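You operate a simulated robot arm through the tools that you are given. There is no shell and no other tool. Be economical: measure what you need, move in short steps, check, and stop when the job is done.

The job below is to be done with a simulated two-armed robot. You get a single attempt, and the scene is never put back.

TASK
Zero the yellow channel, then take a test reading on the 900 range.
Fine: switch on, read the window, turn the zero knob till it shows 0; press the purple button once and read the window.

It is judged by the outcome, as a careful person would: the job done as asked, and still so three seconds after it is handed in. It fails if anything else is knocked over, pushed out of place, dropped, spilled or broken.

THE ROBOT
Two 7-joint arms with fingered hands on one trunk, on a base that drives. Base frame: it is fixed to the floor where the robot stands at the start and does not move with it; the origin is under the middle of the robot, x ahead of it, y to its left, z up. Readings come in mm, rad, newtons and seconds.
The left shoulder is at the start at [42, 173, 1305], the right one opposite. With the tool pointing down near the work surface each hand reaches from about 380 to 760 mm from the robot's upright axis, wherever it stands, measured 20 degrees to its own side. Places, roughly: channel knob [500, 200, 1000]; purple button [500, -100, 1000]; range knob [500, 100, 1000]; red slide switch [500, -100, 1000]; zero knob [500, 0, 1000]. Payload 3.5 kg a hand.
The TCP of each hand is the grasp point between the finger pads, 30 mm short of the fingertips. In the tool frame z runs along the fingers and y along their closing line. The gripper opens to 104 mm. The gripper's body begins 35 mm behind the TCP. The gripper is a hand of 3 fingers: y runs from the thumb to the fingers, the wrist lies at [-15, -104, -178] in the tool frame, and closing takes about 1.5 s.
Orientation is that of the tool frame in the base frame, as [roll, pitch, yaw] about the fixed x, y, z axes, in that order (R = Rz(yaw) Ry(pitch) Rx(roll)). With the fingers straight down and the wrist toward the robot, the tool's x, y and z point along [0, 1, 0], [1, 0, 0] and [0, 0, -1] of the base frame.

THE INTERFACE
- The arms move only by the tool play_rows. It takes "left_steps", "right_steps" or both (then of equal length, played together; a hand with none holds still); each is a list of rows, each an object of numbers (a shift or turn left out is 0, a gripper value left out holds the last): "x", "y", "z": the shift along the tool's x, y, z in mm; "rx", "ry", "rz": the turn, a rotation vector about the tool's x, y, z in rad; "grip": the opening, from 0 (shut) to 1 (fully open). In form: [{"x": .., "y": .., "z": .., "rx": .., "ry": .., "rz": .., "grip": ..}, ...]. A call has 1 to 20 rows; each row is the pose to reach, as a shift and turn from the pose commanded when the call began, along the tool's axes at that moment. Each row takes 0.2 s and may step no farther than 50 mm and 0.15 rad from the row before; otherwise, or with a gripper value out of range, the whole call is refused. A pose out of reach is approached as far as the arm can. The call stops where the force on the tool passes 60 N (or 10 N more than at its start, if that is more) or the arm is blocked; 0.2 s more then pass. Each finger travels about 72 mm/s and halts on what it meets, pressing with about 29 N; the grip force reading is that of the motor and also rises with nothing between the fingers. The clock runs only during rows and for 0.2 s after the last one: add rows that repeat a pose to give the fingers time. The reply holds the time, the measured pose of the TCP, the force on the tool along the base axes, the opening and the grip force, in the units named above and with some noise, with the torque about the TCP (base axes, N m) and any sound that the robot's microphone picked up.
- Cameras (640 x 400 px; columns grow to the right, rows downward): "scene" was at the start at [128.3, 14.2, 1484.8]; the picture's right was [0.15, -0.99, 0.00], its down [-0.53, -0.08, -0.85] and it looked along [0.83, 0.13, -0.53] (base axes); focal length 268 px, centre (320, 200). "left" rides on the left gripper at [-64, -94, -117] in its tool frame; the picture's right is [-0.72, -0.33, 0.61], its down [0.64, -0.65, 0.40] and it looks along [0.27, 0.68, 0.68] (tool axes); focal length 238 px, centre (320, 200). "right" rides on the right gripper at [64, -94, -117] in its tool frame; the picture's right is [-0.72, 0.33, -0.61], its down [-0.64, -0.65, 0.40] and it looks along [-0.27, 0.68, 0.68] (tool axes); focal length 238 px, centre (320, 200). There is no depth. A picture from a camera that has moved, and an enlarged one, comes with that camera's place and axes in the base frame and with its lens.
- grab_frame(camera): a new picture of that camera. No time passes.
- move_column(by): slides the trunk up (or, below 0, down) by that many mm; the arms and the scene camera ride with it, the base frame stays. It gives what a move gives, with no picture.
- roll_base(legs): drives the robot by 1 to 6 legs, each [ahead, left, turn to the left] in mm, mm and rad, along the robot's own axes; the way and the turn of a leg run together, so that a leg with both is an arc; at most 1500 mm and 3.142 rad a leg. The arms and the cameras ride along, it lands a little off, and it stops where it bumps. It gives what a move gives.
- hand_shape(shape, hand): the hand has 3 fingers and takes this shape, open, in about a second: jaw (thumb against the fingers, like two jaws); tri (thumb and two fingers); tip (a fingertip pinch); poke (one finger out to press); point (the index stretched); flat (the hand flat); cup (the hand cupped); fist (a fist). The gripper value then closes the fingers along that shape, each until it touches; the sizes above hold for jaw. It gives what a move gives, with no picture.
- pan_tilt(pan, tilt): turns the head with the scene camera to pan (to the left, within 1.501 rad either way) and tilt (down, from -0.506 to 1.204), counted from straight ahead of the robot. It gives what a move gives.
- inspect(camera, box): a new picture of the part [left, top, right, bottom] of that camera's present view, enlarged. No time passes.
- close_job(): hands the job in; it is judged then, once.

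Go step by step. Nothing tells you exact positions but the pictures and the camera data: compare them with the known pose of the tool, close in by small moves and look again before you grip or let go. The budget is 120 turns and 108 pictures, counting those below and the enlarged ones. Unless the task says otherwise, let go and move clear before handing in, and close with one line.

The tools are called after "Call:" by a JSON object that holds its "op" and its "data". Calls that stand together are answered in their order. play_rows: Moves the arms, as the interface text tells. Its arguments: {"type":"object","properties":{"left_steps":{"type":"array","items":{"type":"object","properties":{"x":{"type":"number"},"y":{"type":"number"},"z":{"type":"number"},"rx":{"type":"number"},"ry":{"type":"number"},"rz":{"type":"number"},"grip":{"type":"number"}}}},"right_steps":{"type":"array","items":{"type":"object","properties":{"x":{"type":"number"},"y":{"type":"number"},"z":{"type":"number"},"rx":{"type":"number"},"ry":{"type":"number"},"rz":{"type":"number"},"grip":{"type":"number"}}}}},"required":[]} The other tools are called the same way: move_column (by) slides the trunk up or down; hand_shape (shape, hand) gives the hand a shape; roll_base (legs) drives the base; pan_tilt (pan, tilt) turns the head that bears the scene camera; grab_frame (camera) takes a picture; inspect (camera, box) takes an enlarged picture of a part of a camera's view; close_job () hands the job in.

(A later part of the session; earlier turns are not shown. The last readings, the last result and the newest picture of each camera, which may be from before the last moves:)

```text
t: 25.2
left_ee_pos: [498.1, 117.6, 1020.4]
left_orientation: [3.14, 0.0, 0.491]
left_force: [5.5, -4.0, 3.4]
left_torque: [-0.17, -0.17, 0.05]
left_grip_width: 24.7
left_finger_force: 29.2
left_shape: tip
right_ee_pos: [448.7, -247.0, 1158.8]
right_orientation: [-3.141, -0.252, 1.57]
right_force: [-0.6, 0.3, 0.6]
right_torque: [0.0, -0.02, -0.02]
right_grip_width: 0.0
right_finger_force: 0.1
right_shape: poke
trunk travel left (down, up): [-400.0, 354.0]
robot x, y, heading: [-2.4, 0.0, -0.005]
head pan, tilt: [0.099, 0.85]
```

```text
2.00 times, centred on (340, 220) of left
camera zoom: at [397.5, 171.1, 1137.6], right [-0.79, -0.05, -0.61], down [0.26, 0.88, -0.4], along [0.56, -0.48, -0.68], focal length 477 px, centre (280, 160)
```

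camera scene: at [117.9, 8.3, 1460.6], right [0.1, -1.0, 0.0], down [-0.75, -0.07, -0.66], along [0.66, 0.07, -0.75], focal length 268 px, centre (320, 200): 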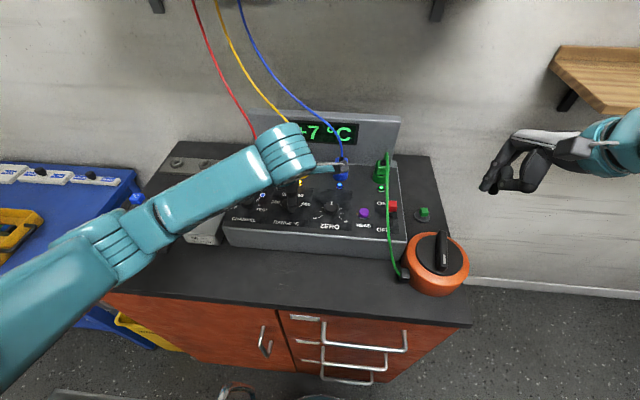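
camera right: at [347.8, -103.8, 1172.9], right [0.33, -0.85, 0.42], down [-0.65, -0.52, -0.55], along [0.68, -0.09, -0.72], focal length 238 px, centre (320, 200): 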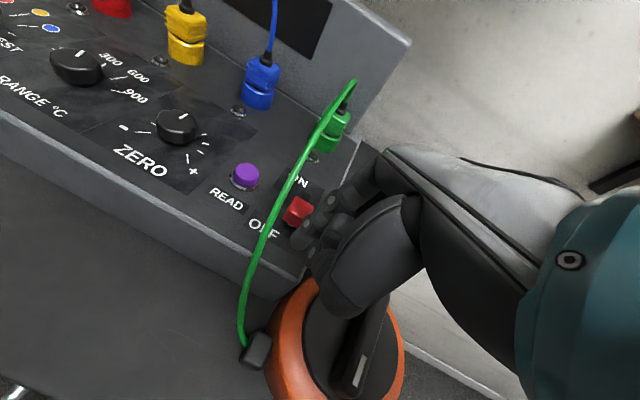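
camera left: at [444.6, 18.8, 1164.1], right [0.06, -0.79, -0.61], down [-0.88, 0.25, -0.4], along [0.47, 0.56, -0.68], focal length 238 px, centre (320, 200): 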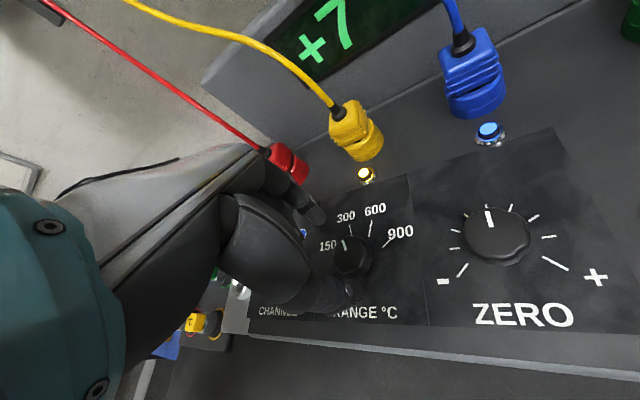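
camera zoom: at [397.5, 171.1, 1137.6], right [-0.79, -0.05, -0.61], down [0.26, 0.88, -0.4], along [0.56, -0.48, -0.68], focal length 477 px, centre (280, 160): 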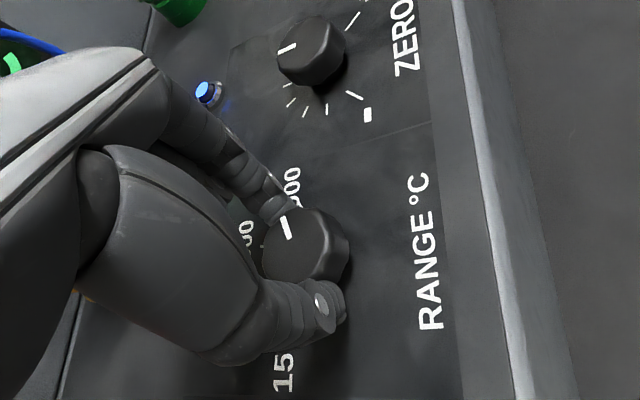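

Range is at 900, window still +7. Release and move to the zero knob (≈(497,20.5)).

Call:
{"op": "play_rows", "data": {"left_steps": [{"grip": 0.5}, {"grip": 0.5}, {"grip": 0.5}, {"z": -35}, {"z": -60}, {"z": -60, "x": -10, "y": 19, "rz": -0.1}, {"z": -60, "x": -20, "y": 38, "rz": -0.2}, {"z": -60, "x": -31, "y": 57, "rz": -0.3}, {"z": -60, "x": -40, "y": 74, "rz": -0.3}, {"z": -60, "x": -45.7, "y": 85.5, "rz": -0.3}, {"z": -40, "x": -45.7, "y": 85.5, "rz": -0.3}, {"z": -25, "x": -45.7, "y": 85.5, "rz": -0.3}]}}

Call:
{"op": "inspect", "data": {"camera": "left", "box": [240, 120, 440, 320]}}

Call:
{"op": "inspect", "data": {"camera": "scene", "box": [220, 110, 420, 250]}}

```text
t: 27.8
left_ee_pos: [497.7, 21.7, 1046.8]
left_orientation: [3.141, -0.001, 0.795]
left_force: [-0.8, -0.2, 0.2]
left_torque: [0.0, 0.0, -0.03]
left_grip_width: 51.5
left_finger_force: 0.1
left_shape: tip
right_ee_pos: [448.7, -245.2, 1160.6]
right_orientation: [-3.141, -0.25, 1.572]
right_force: [0.4, -0.5, -0.1]
right_torque: [0.01, 0.03, 0.04]
right_grip_width: 0.0
right_finger_force: 0.1
right_shape: poke
trunk travel left (down, up): [-400.0, 354.0]
robot x, y, heading: [2.4, -0.3, -0.004]
head pan, tilt: [0.099, 0.85]
```

```text
2.00 times, centred on (340, 220) of left
camera zoom: at [385.9, 43.1, 1162.5], right [-0.74, -0.29, -0.61], down [-0.02, 0.91, -0.4], along [0.68, -0.29, -0.68], focal length 477 px, centre (280, 160)
```

zoom: 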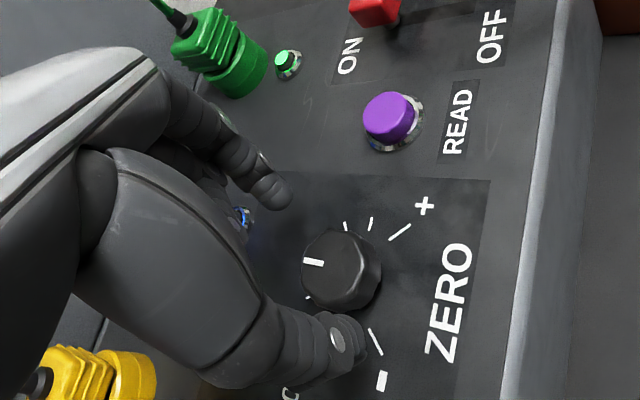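

```text
2.86 times, centred on (320, 180) of scene
camera zoom: at [117.8, 8.0, 1460.6], right [0.1, -1.0, 0.0], down [-0.75, -0.07, -0.66], along [0.66, 0.07, -0.75], focal length 766 px, centre (320, 257)
```

zoom: 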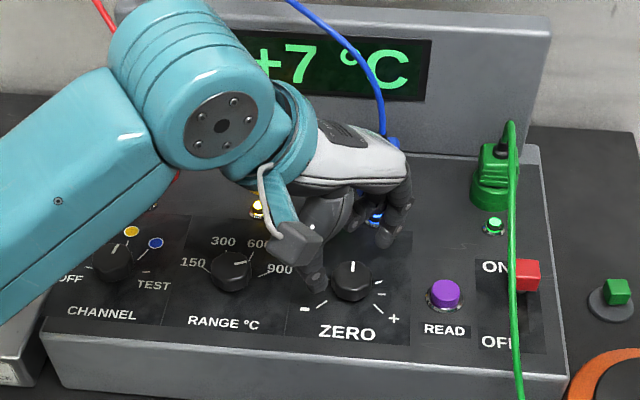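

Well aligned with the zero knob. Lower, close, and turn a little counter-clockwise (toward −).

Call:
{"op": "play_rows", "data": {"left_steps": [{"z": 10}, {"z": 20}, {"z": 26}, {"z": 26, "grip": 0.3}, {"z": 26, "grip": 0.2}, {"z": 26, "grip": 0.1}, {"z": 26, "grip": 0.1}, {"z": 26, "grip": 0.1}, {"z": 26, "rz": -0.1}, {"z": 26, "rz": -0.2}]}}

Call:
{"op": "inspect", "data": {"camera": "scene", "box": [220, 110, 420, 250]}}

```text
t: 30.0
left_ee_pos: [498.2, 21.6, 1020.2]
left_orientation: [3.141, -0.001, 0.999]
left_force: [-1.5, 1.6, 2.2]
left_torque: [0.04, 0.03, -0.04]
left_grip_width: 25.4
left_finger_force: 28.8
left_shape: tip
right_ee_pos: [448.5, -245.8, 1160.1]
right_orientation: [3.141, -0.249, 1.571]
right_force: [-0.1, -0.5, -0.1]
right_torque: [-0.01, -0.01, 0.01]
right_grip_width: 0.2
right_finger_force: 0.0
right_shape: poke
trunk travel left (down, up): [-400.0, 354.0]
robot x, y, heading: [-2.1, -0.7, 0.001]
head pan, tilt: [0.099, 0.85]
```

```text
2.86 times, centred on (320, 180) of scene
camera zoom: at [117.4, 8.4, 1460.7], right [0.1, -1.0, 0.0], down [-0.75, -0.07, -0.66], along [0.66, 0.07, -0.75], focal length 766 px, centre (320, 257)
```

zoom: 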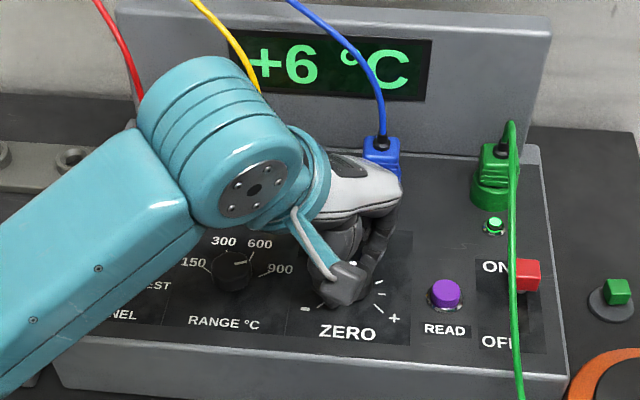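

+6 after 0.2 rad, right direction. Continue.

Call:
{"op": "play_rows", "data": {"left_steps": [{"rz": -0.12}, {"rz": -0.24}, {"rz": -0.36}, {"rz": -0.48}, {"rz": -0.6}]}}

Call:
{"op": "inspect", "data": {"camera": "scene", "box": [220, 110, 420, 250]}}

```text
t: 31.2
left_ee_pos: [496.7, 20.2, 1018.7]
left_orientation: [3.141, 0.001, 1.6]
left_force: [-4.1, 2.4, 2.9]
left_torque: [0.07, 0.04, 0.01]
left_grip_width: 25.2
left_finger_force: 29.2
left_shape: tip
right_ee_pos: [447.7, -245.5, 1159.1]
right_orientation: [-3.141, -0.249, 1.57]
right_force: [0.9, -0.3, -0.3]
right_torque: [-0.02, 0.02, -0.01]
right_grip_width: 0.0
right_finger_force: 0.1
right_shape: poke
trunk travel left (down, up): [-400.0, 354.0]
robot x, y, heading: [-1.9, -0.7, -0.001]
head pan, tilt: [0.099, 0.85]
```

```text
2.86 times, centred on (320, 180) of scene
camera zoom: at [117.1, 8.4, 1460.7], right [0.1, -1.0, 0.0], down [-0.75, -0.07, -0.66], along [0.66, 0.07, -0.75], focal length 766 px, centre (320, 257)
```

zoom: 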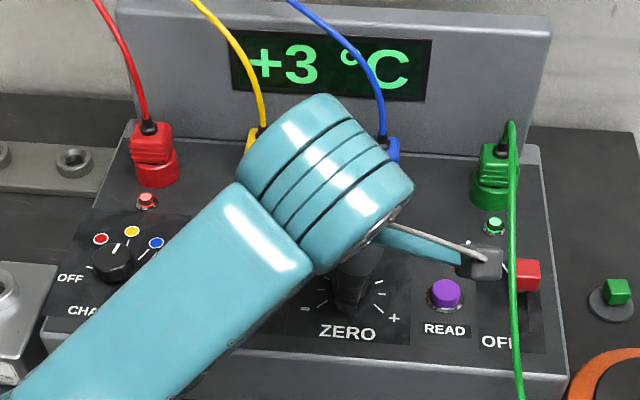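

About 0.2 rad per degree; turn another 0.55 rad.

Call:
{"op": "play_rows", "data": {"left_steps": [{"rz": -0.12}, {"rz": -0.24}, {"rz": -0.36}, {"rz": -0.46}, {"rz": -0.55}]}}

Call:
{"op": "inspect", "data": {"camera": "scene", "box": [220, 110, 420, 250]}}

```text
t: 32.4
left_ee_pos: [496.5, 21.6, 1019.3]
left_orientation: [-3.141, -0.002, 2.148]
left_force: [-3.5, 0.7, 3.9]
left_torque: [0.01, 0.07, -0.03]
left_grip_width: 25.4
left_finger_force: 29.0
left_shape: tip
right_ee_pos: [448.9, -247.3, 1160.4]
right_orientation: [3.14, -0.249, 1.571]
right_force: [0.8, -0.5, -0.3]
right_torque: [0.0, 0.03, 0.02]
right_grip_width: 0.0
right_finger_force: 0.1
right_shape: poke
trunk travel left (down, up): [-400.0, 354.0]
robot x, y, heading: [2.9, -1.7, 0.001]
head pan, tilt: [0.099, 0.85]
```

```text
2.86 times, centred on (320, 180) of scene
camera zoom: at [117.0, 8.0, 1460.7], right [0.1, -1.0, 0.0], down [-0.75, -0.07, -0.66], along [0.66, 0.07, -0.75], focal length 766 px, centre (320, 257)
```

zoom: 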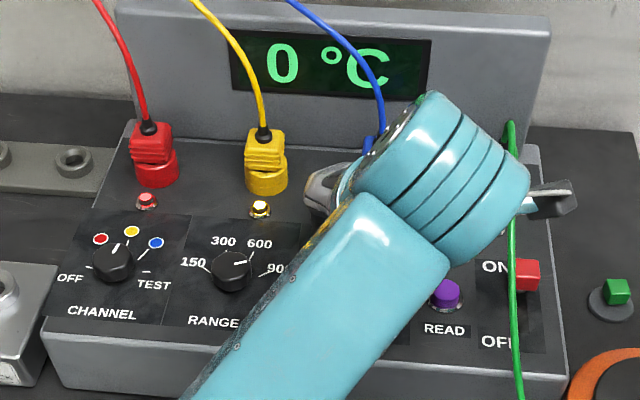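

The window shows 0. A hair more to centre, then release, lift and move left clear.

Call:
{"op": "play_rows", "data": {"left_steps": [{"rz": -0.04}, {"rz": -0.04}, {"rz": -0.04, "grip": 0.3}, {"rz": -0.04, "grip": 0.5}, {"rz": -0.04, "grip": 0.5}, {"rz": -0.04, "z": -35}, {"rz": -0.04, "z": -70}, {"rz": 0.06, "z": -110}, {"rz": 0.16, "z": -145}]}}

Call:
{"op": "inspect", "data": {"camera": "scene", "box": [220, 110, 420, 250]}}

```text
t: 34.4
left_ee_pos: [514.4, 25.1, 1146.7]
left_orientation: [3.139, -0.004, 1.989]
left_force: [0.0, 0.2, 0.2]
left_torque: [0.01, 0.04, 0.0]
left_grip_width: 51.4
left_finger_force: 0.0
left_shape: tip
left hand out of reach, approached as far as the arm can: row 8, 9
right_ee_pos: [448.5, -246.7, 1158.9]
right_orientation: [-3.141, -0.25, 1.572]
right_force: [-0.6, -0.3, -0.4]
right_torque: [0.01, 0.01, -0.01]
right_grip_width: 0.0
right_finger_force: 0.0
right_shape: poke
trunk travel left (down, up): [-400.0, 354.0]
robot x, y, heading: [-3.2, -1.2, 0.003]
head pan, tilt: [0.099, 0.85]
```

```text
2.86 times, centred on (320, 180) of scene
camera zoom: at [117.7, 7.9, 1460.6], right [0.1, -1.0, 0.0], down [-0.75, -0.07, -0.66], along [0.66, 0.07, -0.75], focal length 766 px, centre (320, 257)
```

zoom: 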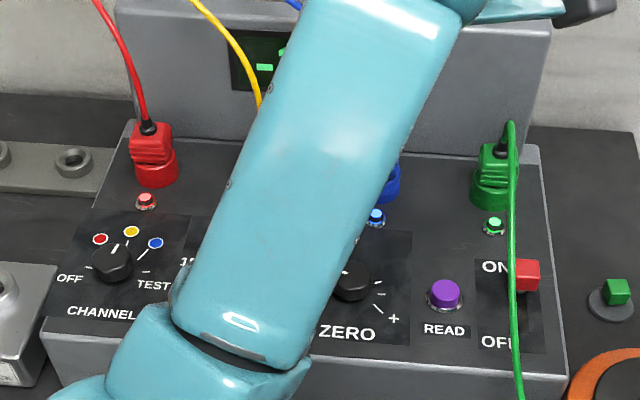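

The window now seems to show a minus; I'll move the arm aside to read it.

Call:
{"op": "play_rows", "data": {"left_steps": [{"x": 25, "y": 0, "rz": 0.1}, {"x": 50, "y": 3, "rz": 0.2}, {"x": 80, "y": 6, "rz": 0.3}, {"x": 105, "y": 10, "rz": 0.4}, {"x": 135, "y": 16, "rz": 0.4}]}}

Call:
{"op": "inspect", "data": {"camera": "scene", "box": [220, 110, 420, 250]}}

```text
t: 35.8
left_ee_pos: [476.8, 183.4, 1141.3]
left_orientation: [3.138, -0.066, 1.627]
left_force: [-1.1, -0.3, 0.2]
left_torque: [-0.01, -0.04, -0.01]
left_grip_width: 51.4
left_finger_force: 0.0
left_shape: tip
right_ee_pos: [448.2, -246.1, 1158.8]
right_orientation: [-3.142, -0.249, 1.571]
right_force: [-0.3, 0.2, -0.2]
right_torque: [-0.01, -0.03, 0.01]
right_grip_width: 0.3
right_finger_force: 0.0
right_shape: poke
trunk travel left (down, up): [-400.0, 354.0]
robot x, y, heading: [-0.2, 0.6, 0.007]
head pan, tilt: [0.099, 0.85]
stopped in row 5 (left hand): the arm was blocked; the commanded pose is now the measured one
```

```text
2.86 times, centred on (320, 180) of scene
camera zoom: at [117.9, 8.0, 1460.6], right [0.1, -1.0, 0.0], down [-0.75, -0.07, -0.66], along [0.66, 0.07, -0.75], focal length 766 px, centre (320, 257)
```

zoom: 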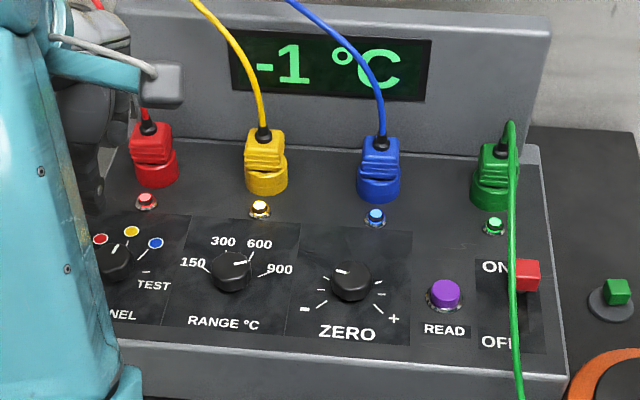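

It reads -1, so a small correction is needed. First look at why the arm was blocked and check the range pointer.

Call:
{"op": "grab_frame", "data": {"camera": "scene"}}

Call:
{"op": "grab_frame", "data": {"camera": "left"}}

Call:
{"op": "inspect", "data": {"camera": "scene", "box": [250, 180, 350, 240]}}

```text
61 pictures are left
camera scene: at [117.9, 8.0, 1460.6], right [0.1, -1.0, 0.0], down [-0.75, -0.07, -0.66], along [0.66, 0.07, -0.75], focal length 268 px, centre (320, 200)
```

scene: 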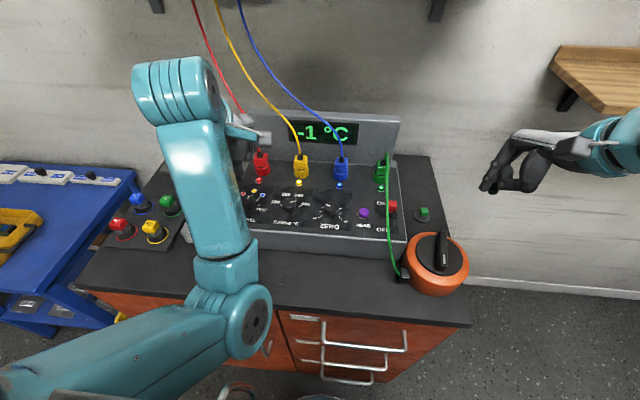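

```text
60 pictures are left
camera left: at [388.1, 108.0, 1253.8], right [-0.29, -0.69, -0.66], down [-0.69, 0.63, -0.36], along [0.67, 0.35, -0.66], focal length 238 px, centre (320, 200)
```

left: 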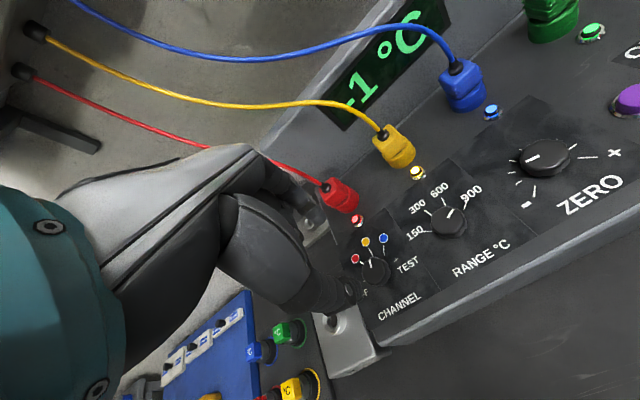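

```text
6.40 times, centred on (300, 210) of scene
camera zoom: at [117.9, 8.0, 1460.6], right [0.1, -1.0, 0.0], down [-0.75, -0.07, -0.66], along [0.66, 0.07, -0.75], focal length 1716 px, centre (448, 136)
```

zoom: 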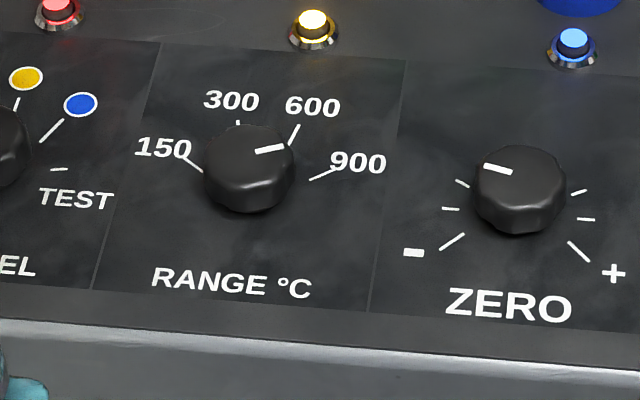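

Range pointer is at 900. I'll return to the zero knob to nudge it slightly clockwise; first hover above.

Call:
{"op": "play_rows", "data": {"left_steps": [{"x": -30, "y": 2, "z": 5, "ry": -0.03}, {"x": -60, "y": 4, "z": 10, "ry": -0.066}, {"x": -90, "y": 6, "z": 20, "ry": -0.066}, {"x": -120, "y": 8, "z": 30, "ry": -0.066}, {"x": -150, "y": 10, "z": 40, "ry": -0.066}, {"x": -168, "y": 10.8, "z": 51, "ry": -0.066}]}}

Call:
{"op": "grab_frame", "data": {"camera": "scene"}}

Call:
{"op": "grab_frame", "data": {"camera": "left"}}

```text
t: 36.8
left_ee_pos: [521.6, 95.5, 1172.4]
left_orientation: [2.982, -0.02, 1.665]
left_force: [-0.5, -0.1, -0.4]
left_torque: [-0.02, 0.0, 0.01]
left_grip_width: 51.7
left_finger_force: 0.0
left_shape: tip
right_ee_pos: [449.2, -245.1, 1159.3]
right_orientation: [3.14, -0.25, 1.574]
right_force: [0.0, 0.1, 0.5]
right_torque: [0.01, 0.0, -0.02]
right_grip_width: 0.0
right_finger_force: 0.1
right_shape: poke
trunk travel left (down, up): [-400.0, 354.0]
robot x, y, heading: [2.5, 1.7, 0.0]
head pan, tilt: [0.099, 0.85]
stopped in row 4 (left hand): the arm was blocked; the commanded pose is now the measured one
```

```text
58 pictures are left
camera scene: at [118.0, 8.4, 1460.6], right [0.1, -1.0, 0.0], down [-0.75, -0.07, -0.66], along [0.66, 0.07, -0.75], focal length 268 px, centre (320, 200)
```

scene: 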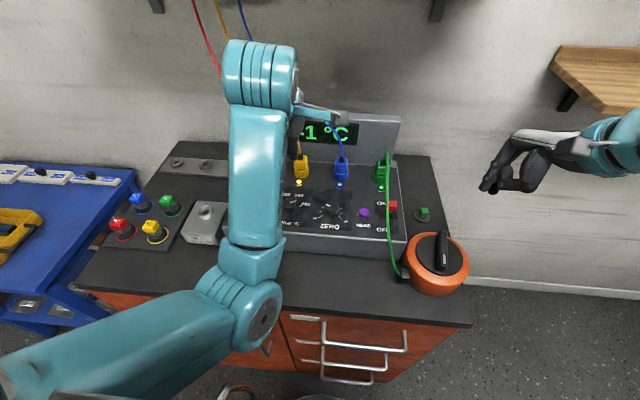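

```text
57 pictures are left
camera left: at [418.5, 21.0, 1271.1], right [-0.16, -0.72, -0.67], down [-0.64, 0.59, -0.49], along [0.75, 0.35, -0.56], focal length 238 px, centre (320, 200)
```

left: 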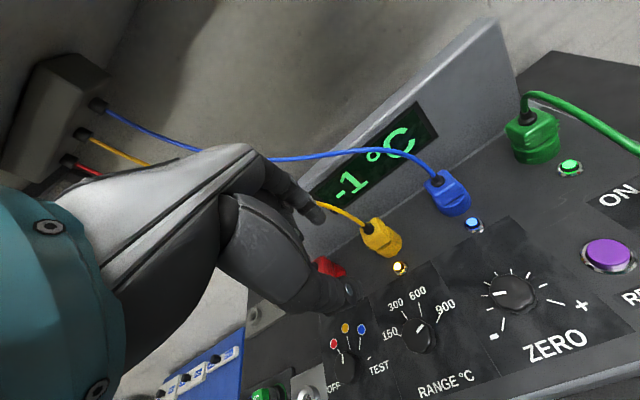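

The left arm has run into joint limits. I'll draw it back away from the leads, and afterwards use the right hand for the zero knob.

Call:
{"op": "play_rows", "data": {"left_steps": [{"y": -15}, {"y": -30}, {"y": -45, "x": 10}, {"y": -55, "x": 25, "z": -10}, {"y": -60, "x": 45, "z": -25}]}}

Call:
{"op": "grab_frame", "data": {"camera": "scene"}}

```text
t: 38.2
left_ee_pos: [466.6, 158.0, 1197.5]
left_orientation: [2.938, -0.071, 1.709]
left_force: [-0.3, 0.0, 0.5]
left_torque: [-0.02, 0.01, 0.01]
left_grip_width: 51.3
left_finger_force: 0.1
left_shape: tip
left hand out of reach, approached as far as the arm can: row 5
right_ee_pos: [448.2, -247.0, 1160.9]
right_orientation: [-3.141, -0.25, 1.571]
right_force: [0.4, 0.7, 0.2]
right_torque: [0.0, 0.01, -0.03]
right_grip_width: 0.0
right_finger_force: 0.1
right_shape: poke
trunk travel left (down, up): [-400.0, 354.0]
robot x, y, heading: [-0.5, 1.1, -0.001]
head pan, tilt: [0.099, 0.85]
stopped in row 5 (left hand): the arm was blocked; the commanded pose is now the measured one
```

```text
56 pictures are left
camera scene: at [117.9, 8.0, 1460.6], right [0.1, -1.0, 0.0], down [-0.75, -0.07, -0.66], along [0.66, 0.07, -0.75], focal length 268 px, centre (320, 200)
```

scene: 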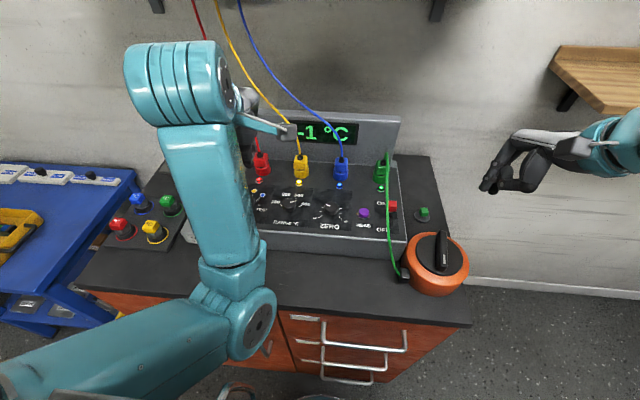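

Try relieving the wrist: turn the hand outward (rz+) while moving left.

Call:
{"op": "play_rows", "data": {"left_steps": [{"rz": 0.12}, {"rz": 0.24, "x": 8}, {"rz": 0.36, "x": 20}, {"rz": 0.5, "x": 35}, {"rz": 0.62, "x": 50}, {"rz": 0.75, "x": 65}]}}

Call:
{"op": "grab_frame", "data": {"camera": "scene"}}

```text
t: 39.6
left_ee_pos: [455.9, 224.7, 1200.3]
left_orientation: [3.035, -0.181, 0.958]
left_force: [-0.3, 0.5, -0.3]
left_torque: [-0.06, -0.02, -0.02]
left_grip_width: 51.8
left_finger_force: 0.0
left_shape: tip
left hand out of reach, approached as far as the arm can: row 3, 4, 5
right_ee_pos: [448.3, -241.4, 1161.5]
right_orientation: [3.14, -0.246, 1.573]
right_force: [-0.4, 0.6, 0.4]
right_torque: [-0.08, 0.02, -0.01]
right_grip_width: 0.0
right_finger_force: 0.1
right_shape: poke
trunk travel left (down, up): [-400.0, 354.0]
robot x, y, heading: [-0.5, 1.4, -0.002]
head pan, tilt: [0.099, 0.85]
```

```text
55 pictures are left
camera scene: at [117.2, 14.0, 1460.7], right [0.1, -0.99, 0.0], down [-0.75, -0.08, -0.66], along [0.66, 0.06, -0.75], focal length 268 px, centre (320, 200)
```

scene: 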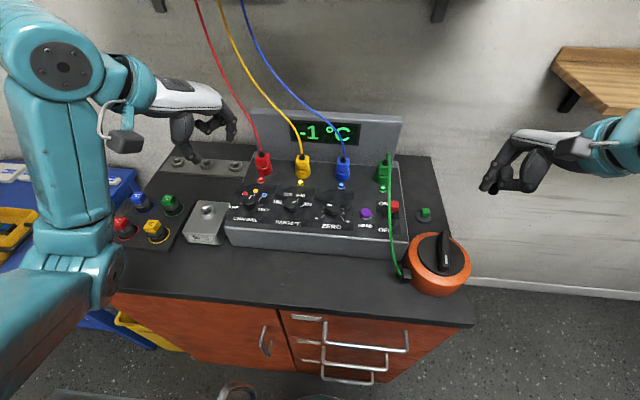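

The left arm is clear now and the scene is undisturbed (-1 °C). I switch the right hand to the tip pinch and straighten it.

Call:
{"op": "hand_shape", "data": {"hand": "right", "shape": "tip"}}

Call:
{"op": "play_rows", "data": {"right_steps": [{"ry": -0.12, "grip": 0.5}, {"ry": -0.25}, {"ry": -0.25}, {"ry": -0.25}]}}

```text
t: 40.5
left_ee_pos: [457.3, 218.4, 1200.7]
left_orientation: [3.036, -0.182, 0.958]
left_force: [-0.4, -0.6, -0.8]
left_torque: [-0.04, 0.02, -0.01]
left_grip_width: 51.9
left_finger_force: 0.1
left_shape: tip
right_ee_pos: [448.6, -245.6, 1159.3]
right_orientation: [3.14, -0.249, 1.572]
right_force: [0.0, 0.4, -0.3]
right_torque: [-0.01, -0.04, 0.0]
right_grip_width: 103.8
right_finger_force: 0.1
right_shape: tip
trunk travel left (down, up): [-400.0, 354.0]
robot x, y, heading: [2.6, 2.3, 0.002]
head pan, tilt: [0.099, 0.85]
```

```text
t: 41.5
left_ee_pos: [456.2, 220.5, 1200.5]
left_orientation: [3.038, -0.185, 0.959]
left_force: [-0.1, -0.2, 0.0]
left_torque: [-0.05, 0.0, -0.02]
left_grip_width: 51.9
left_finger_force: 0.0
left_shape: tip
right_ee_pos: [448.8, -245.7, 1158.7]
right_orientation: [-3.141, -0.001, 1.57]
right_force: [-0.5, 0.1, -0.5]
right_torque: [0.02, 0.02, -0.01]
right_grip_width: 52.8
right_finger_force: 0.1
right_shape: tip
trunk travel left (down, up): [-400.0, 354.0]
robot x, y, heading: [0.1, -0.3, 0.001]
head pan, tilt: [0.099, 0.85]
```

Move over to the zero knob at height, then down to a hover.

Call:
{"op": "play_rows", "data": {"right_steps": [{"x": 44, "y": 8, "rz": -0.06}, {"x": 88, "y": 16, "rz": -0.12}, {"x": 132, "y": 24, "rz": -0.18}, {"x": 176, "y": 32, "rz": -0.24}, {"x": 222, "y": 40, "rz": -0.3}, {"x": 266, "y": 48.5, "rz": -0.33}, {"x": 266, "y": 48.5, "z": 40, "rz": -0.33}, {"x": 266, "y": 48.5, "z": 80, "rz": -0.33}, {"x": 266, "y": 48.5, "z": 108, "rz": -0.33}]}}

Call:
{"op": "grab_frame", "data": {"camera": "right"}}

Call:
{"op": "grab_frame", "data": {"camera": "scene"}}

```text
t: 43.5
left_ee_pos: [457.5, 219.9, 1199.9]
left_orientation: [3.039, -0.184, 0.957]
left_force: [0.3, -0.3, -0.7]
left_torque: [-0.01, 0.01, 0.01]
left_grip_width: 52.1
left_finger_force: 0.0
left_shape: tip
right_ee_pos: [499.4, 22.0, 1053.2]
right_orientation: [-3.141, 0.0, 1.9]
right_force: [0.2, -0.1, 0.5]
right_torque: [0.02, 0.01, 0.02]
right_grip_width: 52.3
right_finger_force: 0.0
right_shape: tip
trunk travel left (down, up): [-400.0, 354.0]
robot x, y, heading: [4.4, 2.8, 0.004]
head pan, tilt: [0.099, 0.85]
```

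```text
54 pictures are left
camera right: at [388.8, 50.9, 1170.3], right [0.54, -0.58, 0.61], down [-0.41, -0.82, -0.41], along [0.73, -0.03, -0.68], focal length 238 px, centre (320, 200)
```

right: 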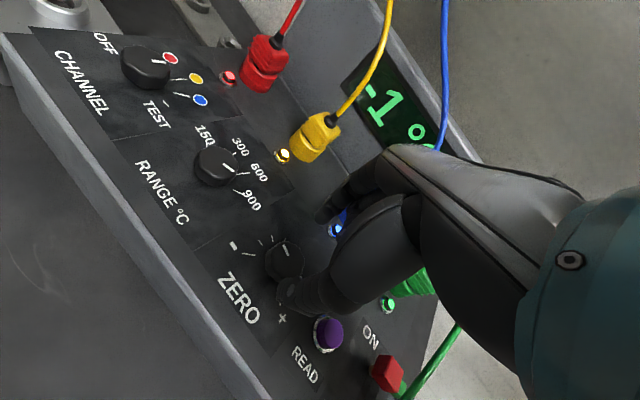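

```text
53 pictures are left
camera scene: at [117.9, 7.8, 1460.6], right [0.1, -1.0, 0.0], down [-0.75, -0.07, -0.66], along [0.66, 0.07, -0.75], focal length 268 px, centre (320, 200)
```

scene: 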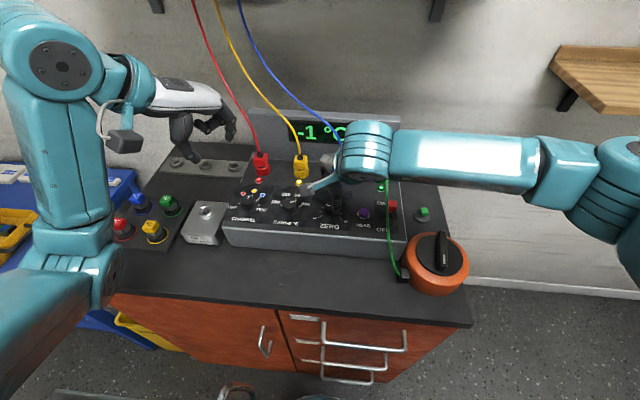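

Lower partway and check clearance to the purple button and alignment.

Call:
{"op": "play_rows", "data": {"right_steps": [{"z": 10}, {"z": 20}, {"z": 26}]}}

Call:
{"op": "inspect", "data": {"camera": "right", "box": [200, 160, 400, 360]}}

Call:
{"op": "inspect", "data": {"camera": "scene", "box": [280, 120, 420, 250]}}

```text
t: 44.3
left_ee_pos: [455.6, 221.0, 1200.4]
left_orientation: [3.036, -0.185, 0.957]
left_force: [0.6, 0.2, 0.0]
left_torque: [-0.02, 0.0, -0.03]
left_grip_width: 51.8
left_finger_force: 0.1
left_shape: tip
right_ee_pos: [497.8, 21.5, 1025.6]
right_orientation: [-3.141, 0.0, 1.9]
right_force: [-0.4, -0.1, 0.1]
right_torque: [-0.01, -0.02, 0.0]
right_grip_width: 52.3
right_finger_force: 0.1
right_shape: tip
trunk travel left (down, up): [-400.0, 354.0]
robot x, y, heading: [1.0, 0.6, -0.001]
head pan, tilt: [0.099, 0.85]
```

```text
2.00 times, centred on (300, 260) of right
camera zoom: at [387.7, 50.5, 1143.0], right [0.54, -0.57, 0.61], down [-0.41, -0.82, -0.4], along [0.73, -0.03, -0.68], focal length 477 px, centre (360, 80)
```

zoom: 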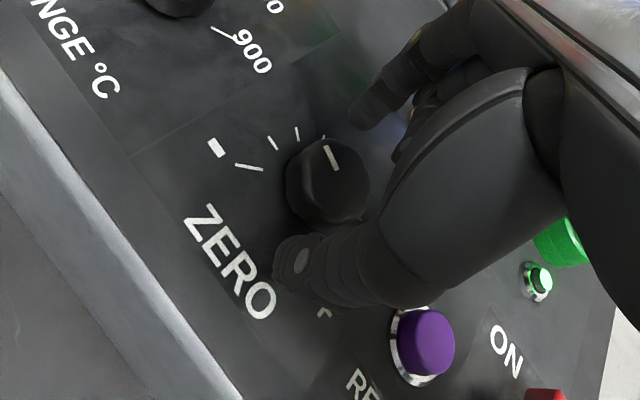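

```text
3.08 times, centred on (350, 185) of scene
camera zoom: at [117.8, 8.3, 1460.6], right [0.1, -1.0, 0.0], down [-0.75, -0.07, -0.66], along [0.66, 0.07, -0.75], focal length 825 px, centre (228, 246)
```

zoom: 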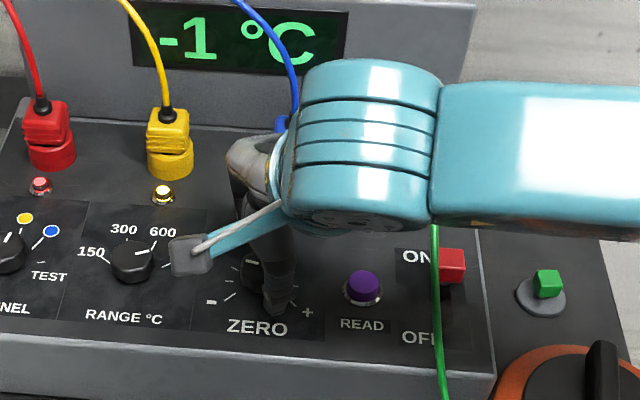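

Aligned and clear of the button. Lower 6, close; then turn clockwise slightly.

Call:
{"op": "play_rows", "data": {"right_steps": [{"z": 6}, {"z": 6, "grip": 0.3}, {"z": 6, "grip": 0.2}, {"z": 6, "grip": 0.1}, {"z": 6, "grip": 0.1}, {"z": 6, "grip": 0.1}]}}

Call:
{"op": "inspect", "data": {"camera": "scene", "box": [280, 110, 420, 240]}}

Call:
{"op": "play_rows", "data": {"right_steps": [{"rz": 0.05}, {"rz": 0.1}, {"rz": 0.13}, {"rz": 0.13}]}}

Call:
{"op": "inspect", "data": {"camera": "scene", "box": [280, 110, 420, 240]}}

```text
t: 45.7
left_ee_pos: [457.1, 220.3, 1202.0]
left_orientation: [3.036, -0.182, 0.958]
left_force: [0.8, 1.3, -0.3]
left_torque: [0.03, 0.01, -0.04]
left_grip_width: 51.7
left_finger_force: 0.0
left_shape: tip
right_ee_pos: [497.8, 21.5, 1020.8]
right_orientation: [-3.141, 0.001, 1.901]
right_force: [-0.7, -0.8, -1.4]
right_torque: [0.0, 0.07, 0.0]
right_grip_width: 25.5
right_finger_force: 29.0
right_shape: tip
trunk travel left (down, up): [-400.0, 354.0]
robot x, y, heading: [-2.3, -0.2, -0.003]
head pan, tilt: [0.099, 0.85]
```

```text
3.08 times, centred on (350, 175) of scene
camera zoom: at [117.6, 8.2, 1460.6], right [0.1, -1.0, 0.0], down [-0.75, -0.07, -0.66], along [0.66, 0.07, -0.75], focal length 825 px, centre (228, 277)
```

zoom: 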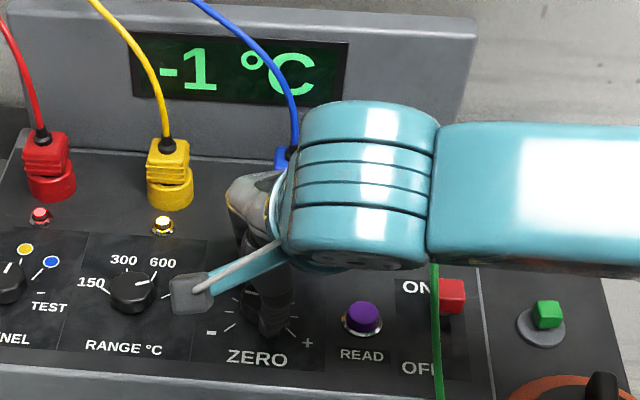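

```text
t: 46.7
left_ee_pos: [456.8, 220.9, 1201.0]
left_orientation: [3.037, -0.186, 0.959]
left_force: [-0.1, -1.1, 0.1]
left_torque: [0.01, 0.04, 0.02]
left_grip_width: 52.0
left_finger_force: 0.1
left_shape: tip
right_ee_pos: [496.9, 20.3, 1020.2]
right_orientation: [-3.141, 0.0, 1.77]
right_force: [0.0, -0.1, -0.8]
right_torque: [0.01, -0.02, -0.01]
right_grip_width: 25.4
right_finger_force: 29.2
right_shape: tip
trunk travel left (down, up): [-400.0, 354.0]
robot x, y, heading: [0.7, -0.1, -0.001]
head pan, tilt: [0.099, 0.85]
```

```text
3.08 times, centred on (350, 175) of scene
camera zoom: at [117.9, 8.3, 1460.6], right [0.1, -1.0, 0.0], down [-0.75, -0.07, -0.66], along [0.66, 0.07, -0.75], focal length 825 px, centre (228, 277)
```

zoom: 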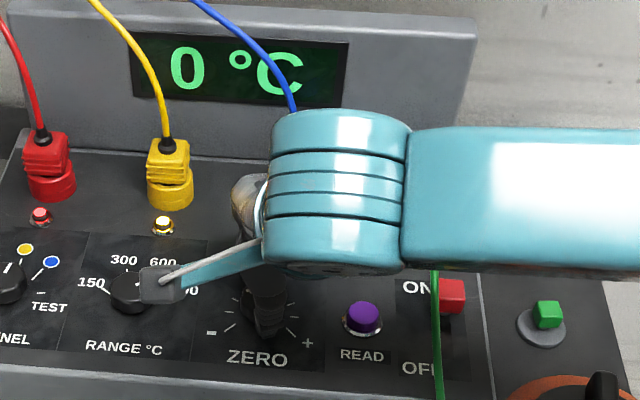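

It shows 0. Release gently and check.

Call:
{"op": "play_rows", "data": {"right_steps": [{"grip": 0.3}, {"grip": 0.5}, {"grip": 0.5}]}}

Call:
{"op": "inspect", "data": {"camera": "scene", "box": [280, 110, 420, 240]}}

```text
t: 47.5
left_ee_pos: [456.5, 221.1, 1201.4]
left_orientation: [3.036, -0.184, 0.959]
left_force: [-0.8, -0.7, 0.4]
left_torque: [0.01, 0.0, -0.03]
left_grip_width: 52.0
left_finger_force: 0.1
left_shape: tip
right_ee_pos: [497.7, 19.3, 1020.3]
right_orientation: [-3.141, -0.001, 1.772]
right_force: [-0.3, 1.1, 0.0]
right_torque: [0.01, 0.03, -0.03]
right_grip_width: 51.3
right_finger_force: 0.0
right_shape: tip
trunk travel left (down, up): [-400.0, 354.0]
robot x, y, heading: [1.0, -3.6, 0.002]
head pan, tilt: [0.099, 0.85]
```

```text
3.08 times, centred on (350, 175) of scene
camera zoom: at [117.7, 8.2, 1460.6], right [0.1, -1.0, 0.0], down [-0.75, -0.07, -0.66], along [0.66, 0.07, -0.75], focal length 825 px, centre (228, 277)
```

zoom: 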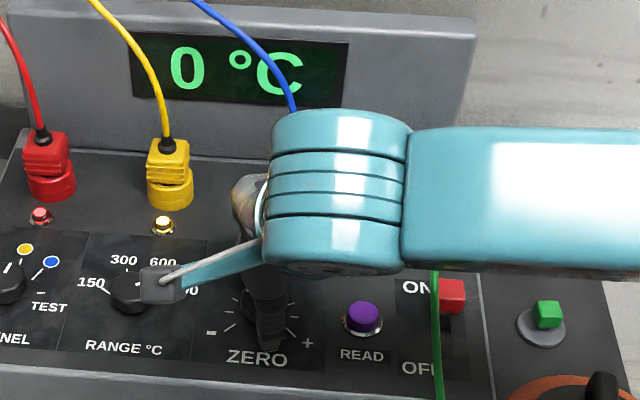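

Still 0. Lift straight up, shift above the READ button, form the poke hand.

Call:
{"op": "play_rows", "data": {"right_steps": [{"z": -30}, {"z": -65}, {"z": -100}, {"z": -130, "x": -20, "y": -5, "rz": 0.05}, {"z": -130, "x": -50, "y": -14, "rz": 0.12}, {"z": -130, "x": -78, "y": -22, "rz": 0.2}]}}

Call:
{"op": "hand_shape", "data": {"hand": "right", "shape": "poke"}}

Call:
{"op": "grab_frame", "data": {"camera": "right"}}

Call:
{"op": "inspect", "data": {"camera": "scene", "box": [260, 100, 420, 250]}}

```text
t: 48.9
left_ee_pos: [456.1, 220.9, 1199.7]
left_orientation: [3.035, -0.184, 0.96]
left_force: [-0.8, -0.5, -0.2]
left_torque: [0.01, -0.03, -0.01]
left_grip_width: 51.9
left_finger_force: 0.1
left_shape: tip
right_ee_pos: [490.3, -60.1, 1150.2]
right_orientation: [-3.141, 0.001, 1.572]
right_force: [-0.6, -0.1, 0.1]
right_torque: [-0.01, -0.01, 0.03]
right_grip_width: 51.6
right_finger_force: 0.0
right_shape: tip
trunk travel left (down, up): [-400.0, 354.0]
robot x, y, heading: [-3.3, -1.4, -0.002]
head pan, tilt: [0.099, 0.85]
```

```text
t: 49.8
left_ee_pos: [455.8, 219.8, 1201.6]
left_orientation: [3.036, -0.183, 0.959]
left_force: [1.2, -0.7, -0.9]
left_torque: [0.03, 0.0, -0.01]
left_grip_width: 51.9
left_finger_force: 0.0
left_shape: tip
right_ee_pos: [490.4, -60.0, 1150.5]
right_orientation: [3.14, 0.0, 1.571]
right_force: [0.4, -0.5, -0.6]
right_torque: [0.02, 0.0, -0.03]
right_grip_width: 0.0
right_finger_force: 0.1
right_shape: poke
trunk travel left (down, up): [-400.0, 354.0]
robot x, y, heading: [-0.8, 0.9, -0.0]
head pan, tilt: [0.099, 0.85]
```

```text
47 pictures are left
camera right: at [396.4, 3.0, 1267.4], right [0.33, -0.72, 0.61], down [-0.65, -0.64, -0.4], along [0.68, -0.27, -0.68], focal length 238 px, centre (320, 200)
```

right: 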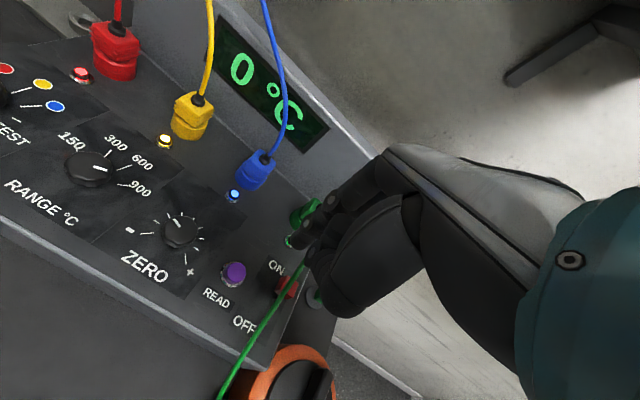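

```text
2.67 times, centred on (340, 175) of scene
camera zoom: at [117.7, 8.2, 1460.6], right [0.1, -1.0, 0.0], down [-0.75, -0.07, -0.66], along [0.66, 0.07, -0.75], focal length 715 px, centre (267, 267)
```

zoom: 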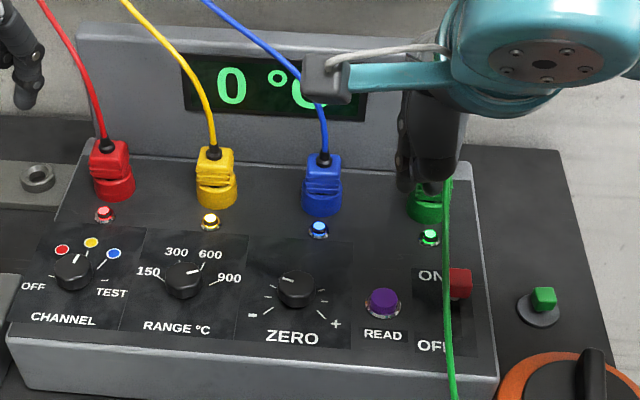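

Window 0, all settings right. Tip is about (498,-56); button about (488,-50). Align and descend to just above the button.

Call:
{"op": "play_rows", "data": {"right_steps": [{"x": 6, "y": -10, "z": 25}, {"x": 6, "y": -10, "z": 60}, {"x": 6, "y": -10, "z": 90}, {"x": 6, "y": -10, "z": 100}]}}

Call:
{"op": "inspect", "data": {"camera": "right", "box": [200, 150, 400, 350]}}

Call:
{"op": "inspect", "data": {"camera": "scene", "box": [310, 140, 430, 260]}}

```text
t: 50.8
left_ee_pos: [457.0, 219.7, 1200.0]
left_orientation: [3.037, -0.184, 0.959]
left_force: [0.4, -0.8, -0.4]
left_torque: [0.01, 0.0, -0.03]
left_grip_width: 51.9
left_finger_force: 0.0
left_shape: tip
right_ee_pos: [481.8, -55.3, 1048.8]
right_orientation: [-3.141, 0.0, 1.57]
right_force: [-0.1, -0.2, -0.1]
right_torque: [-0.02, 0.04, 0.01]
right_grip_width: 0.0
right_finger_force: 0.0
right_shape: poke
trunk travel left (down, up): [-400.0, 354.0]
robot x, y, heading: [-2.5, -5.4, 0.002]
head pan, tilt: [0.099, 0.85]
```

```text
2.00 times, centred on (300, 250) of right
camera zoom: at [387.7, 8.4, 1166.9], right [0.33, -0.72, 0.61], down [-0.65, -0.64, -0.4], along [0.68, -0.27, -0.68], focal length 477 px, centre (360, 100)
```

zoom: 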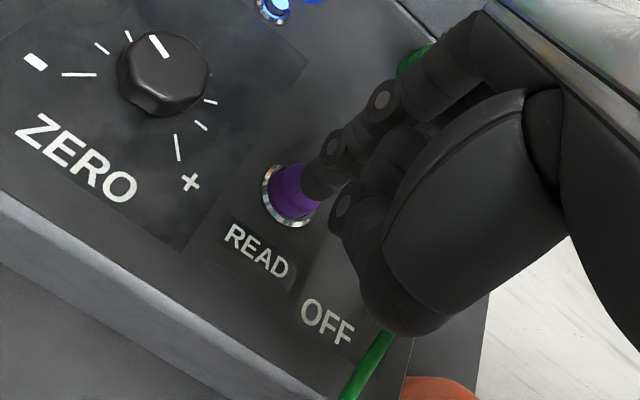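

```text
3.33 times, centred on (370, 200) of scene
camera zoom: at [117.8, 8.2, 1460.6], right [0.1, -1.0, 0.0], down [-0.75, -0.07, -0.66], along [0.66, 0.07, -0.75], focal length 894 px, centre (153, 200)
```

zoom: 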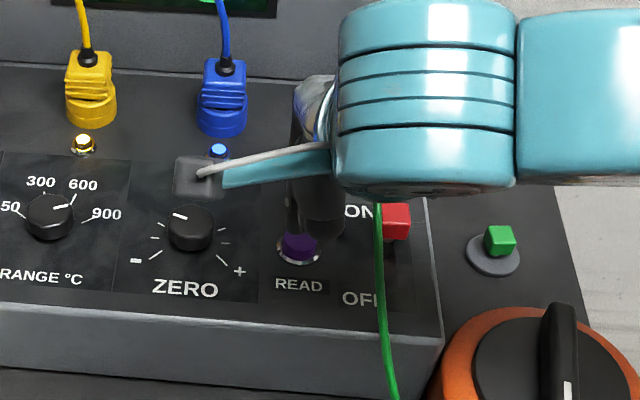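

The finger is right over the button. Press down in small steps.

Call:
{"op": "play_rows", "data": {"right_steps": [{"x": 1, "y": 2, "z": 4}, {"x": 1, "y": 2, "z": 8}, {"x": 1, "y": 2, "z": 12}, {"x": 1, "y": 2, "z": 15}]}}

Call:
{"op": "inspect", "data": {"camera": "right", "box": [200, 150, 400, 350]}}

Call:
{"op": "inspect", "data": {"camera": "scene", "box": [260, 100, 420, 250]}}

```text
t: 51.8
left_ee_pos: [456.9, 219.2, 1201.0]
left_orientation: [3.035, -0.184, 0.958]
left_force: [-0.4, -0.4, -0.3]
left_torque: [0.0, 0.03, -0.02]
left_grip_width: 52.1
left_finger_force: 0.0
left_shape: tip
right_ee_pos: [483.1, -53.5, 1034.8]
right_orientation: [-3.141, 0.0, 1.571]
right_force: [-0.8, -0.3, -0.7]
right_torque: [-0.01, 0.02, 0.02]
right_grip_width: 0.0
right_finger_force: 0.0
right_shape: poke
trunk travel left (down, up): [-400.0, 354.0]
robot x, y, heading: [1.6, -3.7, 0.005]
head pan, tilt: [0.099, 0.85]
```

```text
2.00 times, centred on (300, 250) of right
camera zoom: at [388.8, 9.7, 1151.6], right [0.33, -0.72, 0.61], down [-0.65, -0.64, -0.4], along [0.68, -0.27, -0.68], focal length 477 px, centre (360, 100)
```

zoom: 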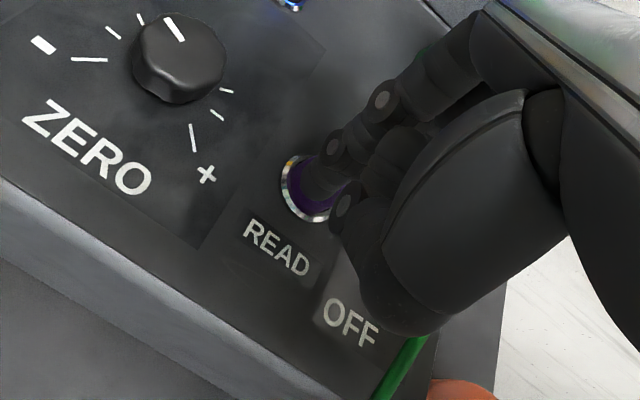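

```text
2.67 times, centred on (340, 175) of scene
camera zoom: at [117.8, 8.2, 1460.6], right [0.1, -1.0, 0.0], down [-0.75, -0.07, -0.66], along [0.66, 0.07, -0.75], focal length 715 px, centre (267, 267)
```

zoom: 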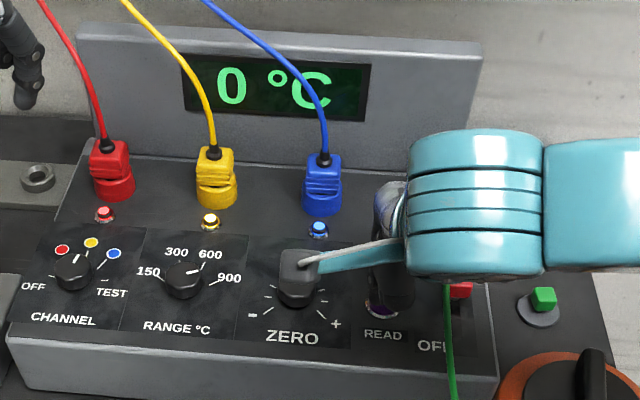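

Not yet in firm contact. Continue down in fine steps.

Call:
{"op": "play_rows", "data": {"right_steps": [{"z": 2}, {"z": 4}, {"z": 6}, {"z": 7}]}}

Call:
{"op": "inspect", "data": {"camera": "scene", "box": [260, 100, 420, 250]}}

```text
t: 52.8
left_ee_pos: [456.3, 221.0, 1200.0]
left_orientation: [3.037, -0.183, 0.96]
left_force: [-0.6, -0.5, 1.2]
left_torque: [-0.05, 0.0, -0.03]
left_grip_width: 51.8
left_finger_force: 0.2
left_shape: tip
right_ee_pos: [483.8, -52.9, 1027.8]
right_orientation: [-3.141, -0.001, 1.571]
right_force: [-0.7, 0.3, 0.2]
right_torque: [0.05, -0.02, -0.02]
right_grip_width: 0.0
right_finger_force: 0.1
right_shape: poke
trunk travel left (down, up): [-400.0, 354.0]
robot x, y, heading: [-1.0, 1.3, -0.001]
head pan, tilt: [0.099, 0.85]
```

```text
2.67 times, centred on (340, 175) of scene
camera zoom: at [117.8, 8.2, 1460.6], right [0.1, -1.0, 0.0], down [-0.75, -0.07, -0.66], along [0.66, 0.07, -0.75], focal length 715 px, centre (267, 267)
```

zoom: 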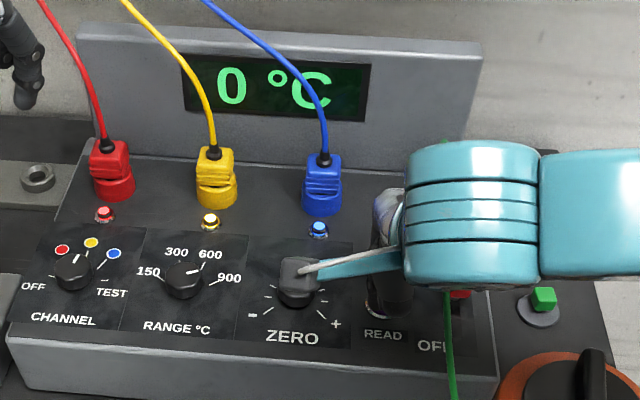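

No contact yet; continue in 2 mm steps.

Call:
{"op": "play_rows", "data": {"right_steps": [{"z": 2}, {"z": 4}, {"z": 5}]}}

Call:
{"op": "inspect", "data": {"camera": "right", "box": [240, 150, 360, 270]}}

Call:
{"op": "inspect", "data": {"camera": "scene", "box": [260, 100, 420, 250]}}

```text
t: 53.6
left_ee_pos: [455.6, 221.0, 1200.1]
left_orientation: [3.037, -0.182, 0.957]
left_force: [-0.5, 0.2, -0.1]
left_torque: [0.03, 0.0, 0.02]
left_grip_width: 52.1
left_finger_force: 0.0
left_shape: tip
right_ee_pos: [483.4, -53.7, 1022.4]
right_orientation: [3.141, 0.0, 1.571]
right_force: [-1.9, 0.5, 1.6]
right_torque: [0.07, 0.07, 0.03]
right_grip_width: 0.2
right_finger_force: 0.1
right_shape: poke
trunk travel left (down, up): [-400.0, 354.0]
robot x, y, heading: [-1.8, 0.9, -0.002]
head pan, tilt: [0.099, 0.85]
heard: click
```

```text
3.33 times, centred on (300, 210) of right
camera zoom: at [388.4, 9.8, 1139.9], right [0.33, -0.72, 0.61], down [-0.65, -0.64, -0.4], along [0.68, -0.27, -0.68], focal length 794 px, centre (387, 167)
```

zoom: 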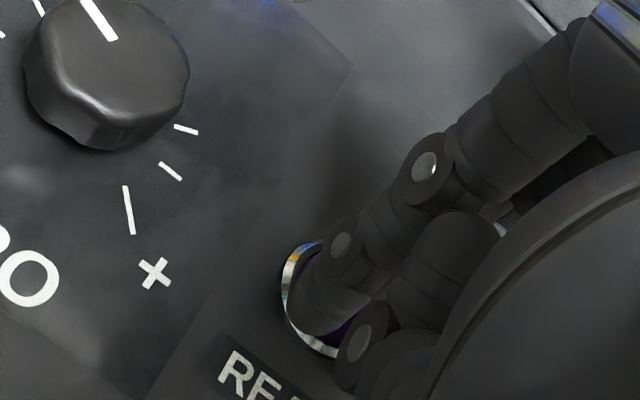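

```text
2.67 times, centred on (340, 175) of scene
camera zoom: at [117.4, 8.4, 1460.7], right [0.1, -1.0, 0.0], down [-0.75, -0.07, -0.66], along [0.66, 0.07, -0.75], focal length 715 px, centre (267, 267)
```

zoom: 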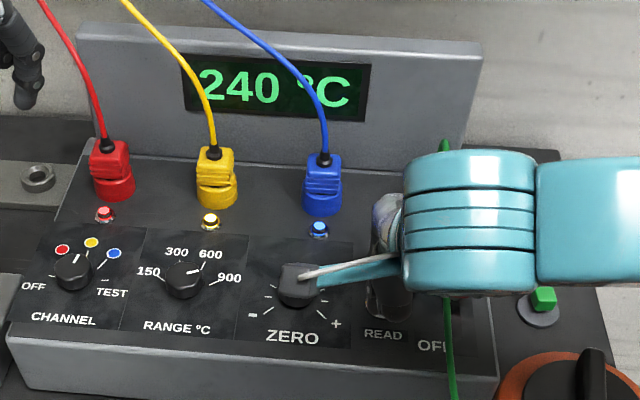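

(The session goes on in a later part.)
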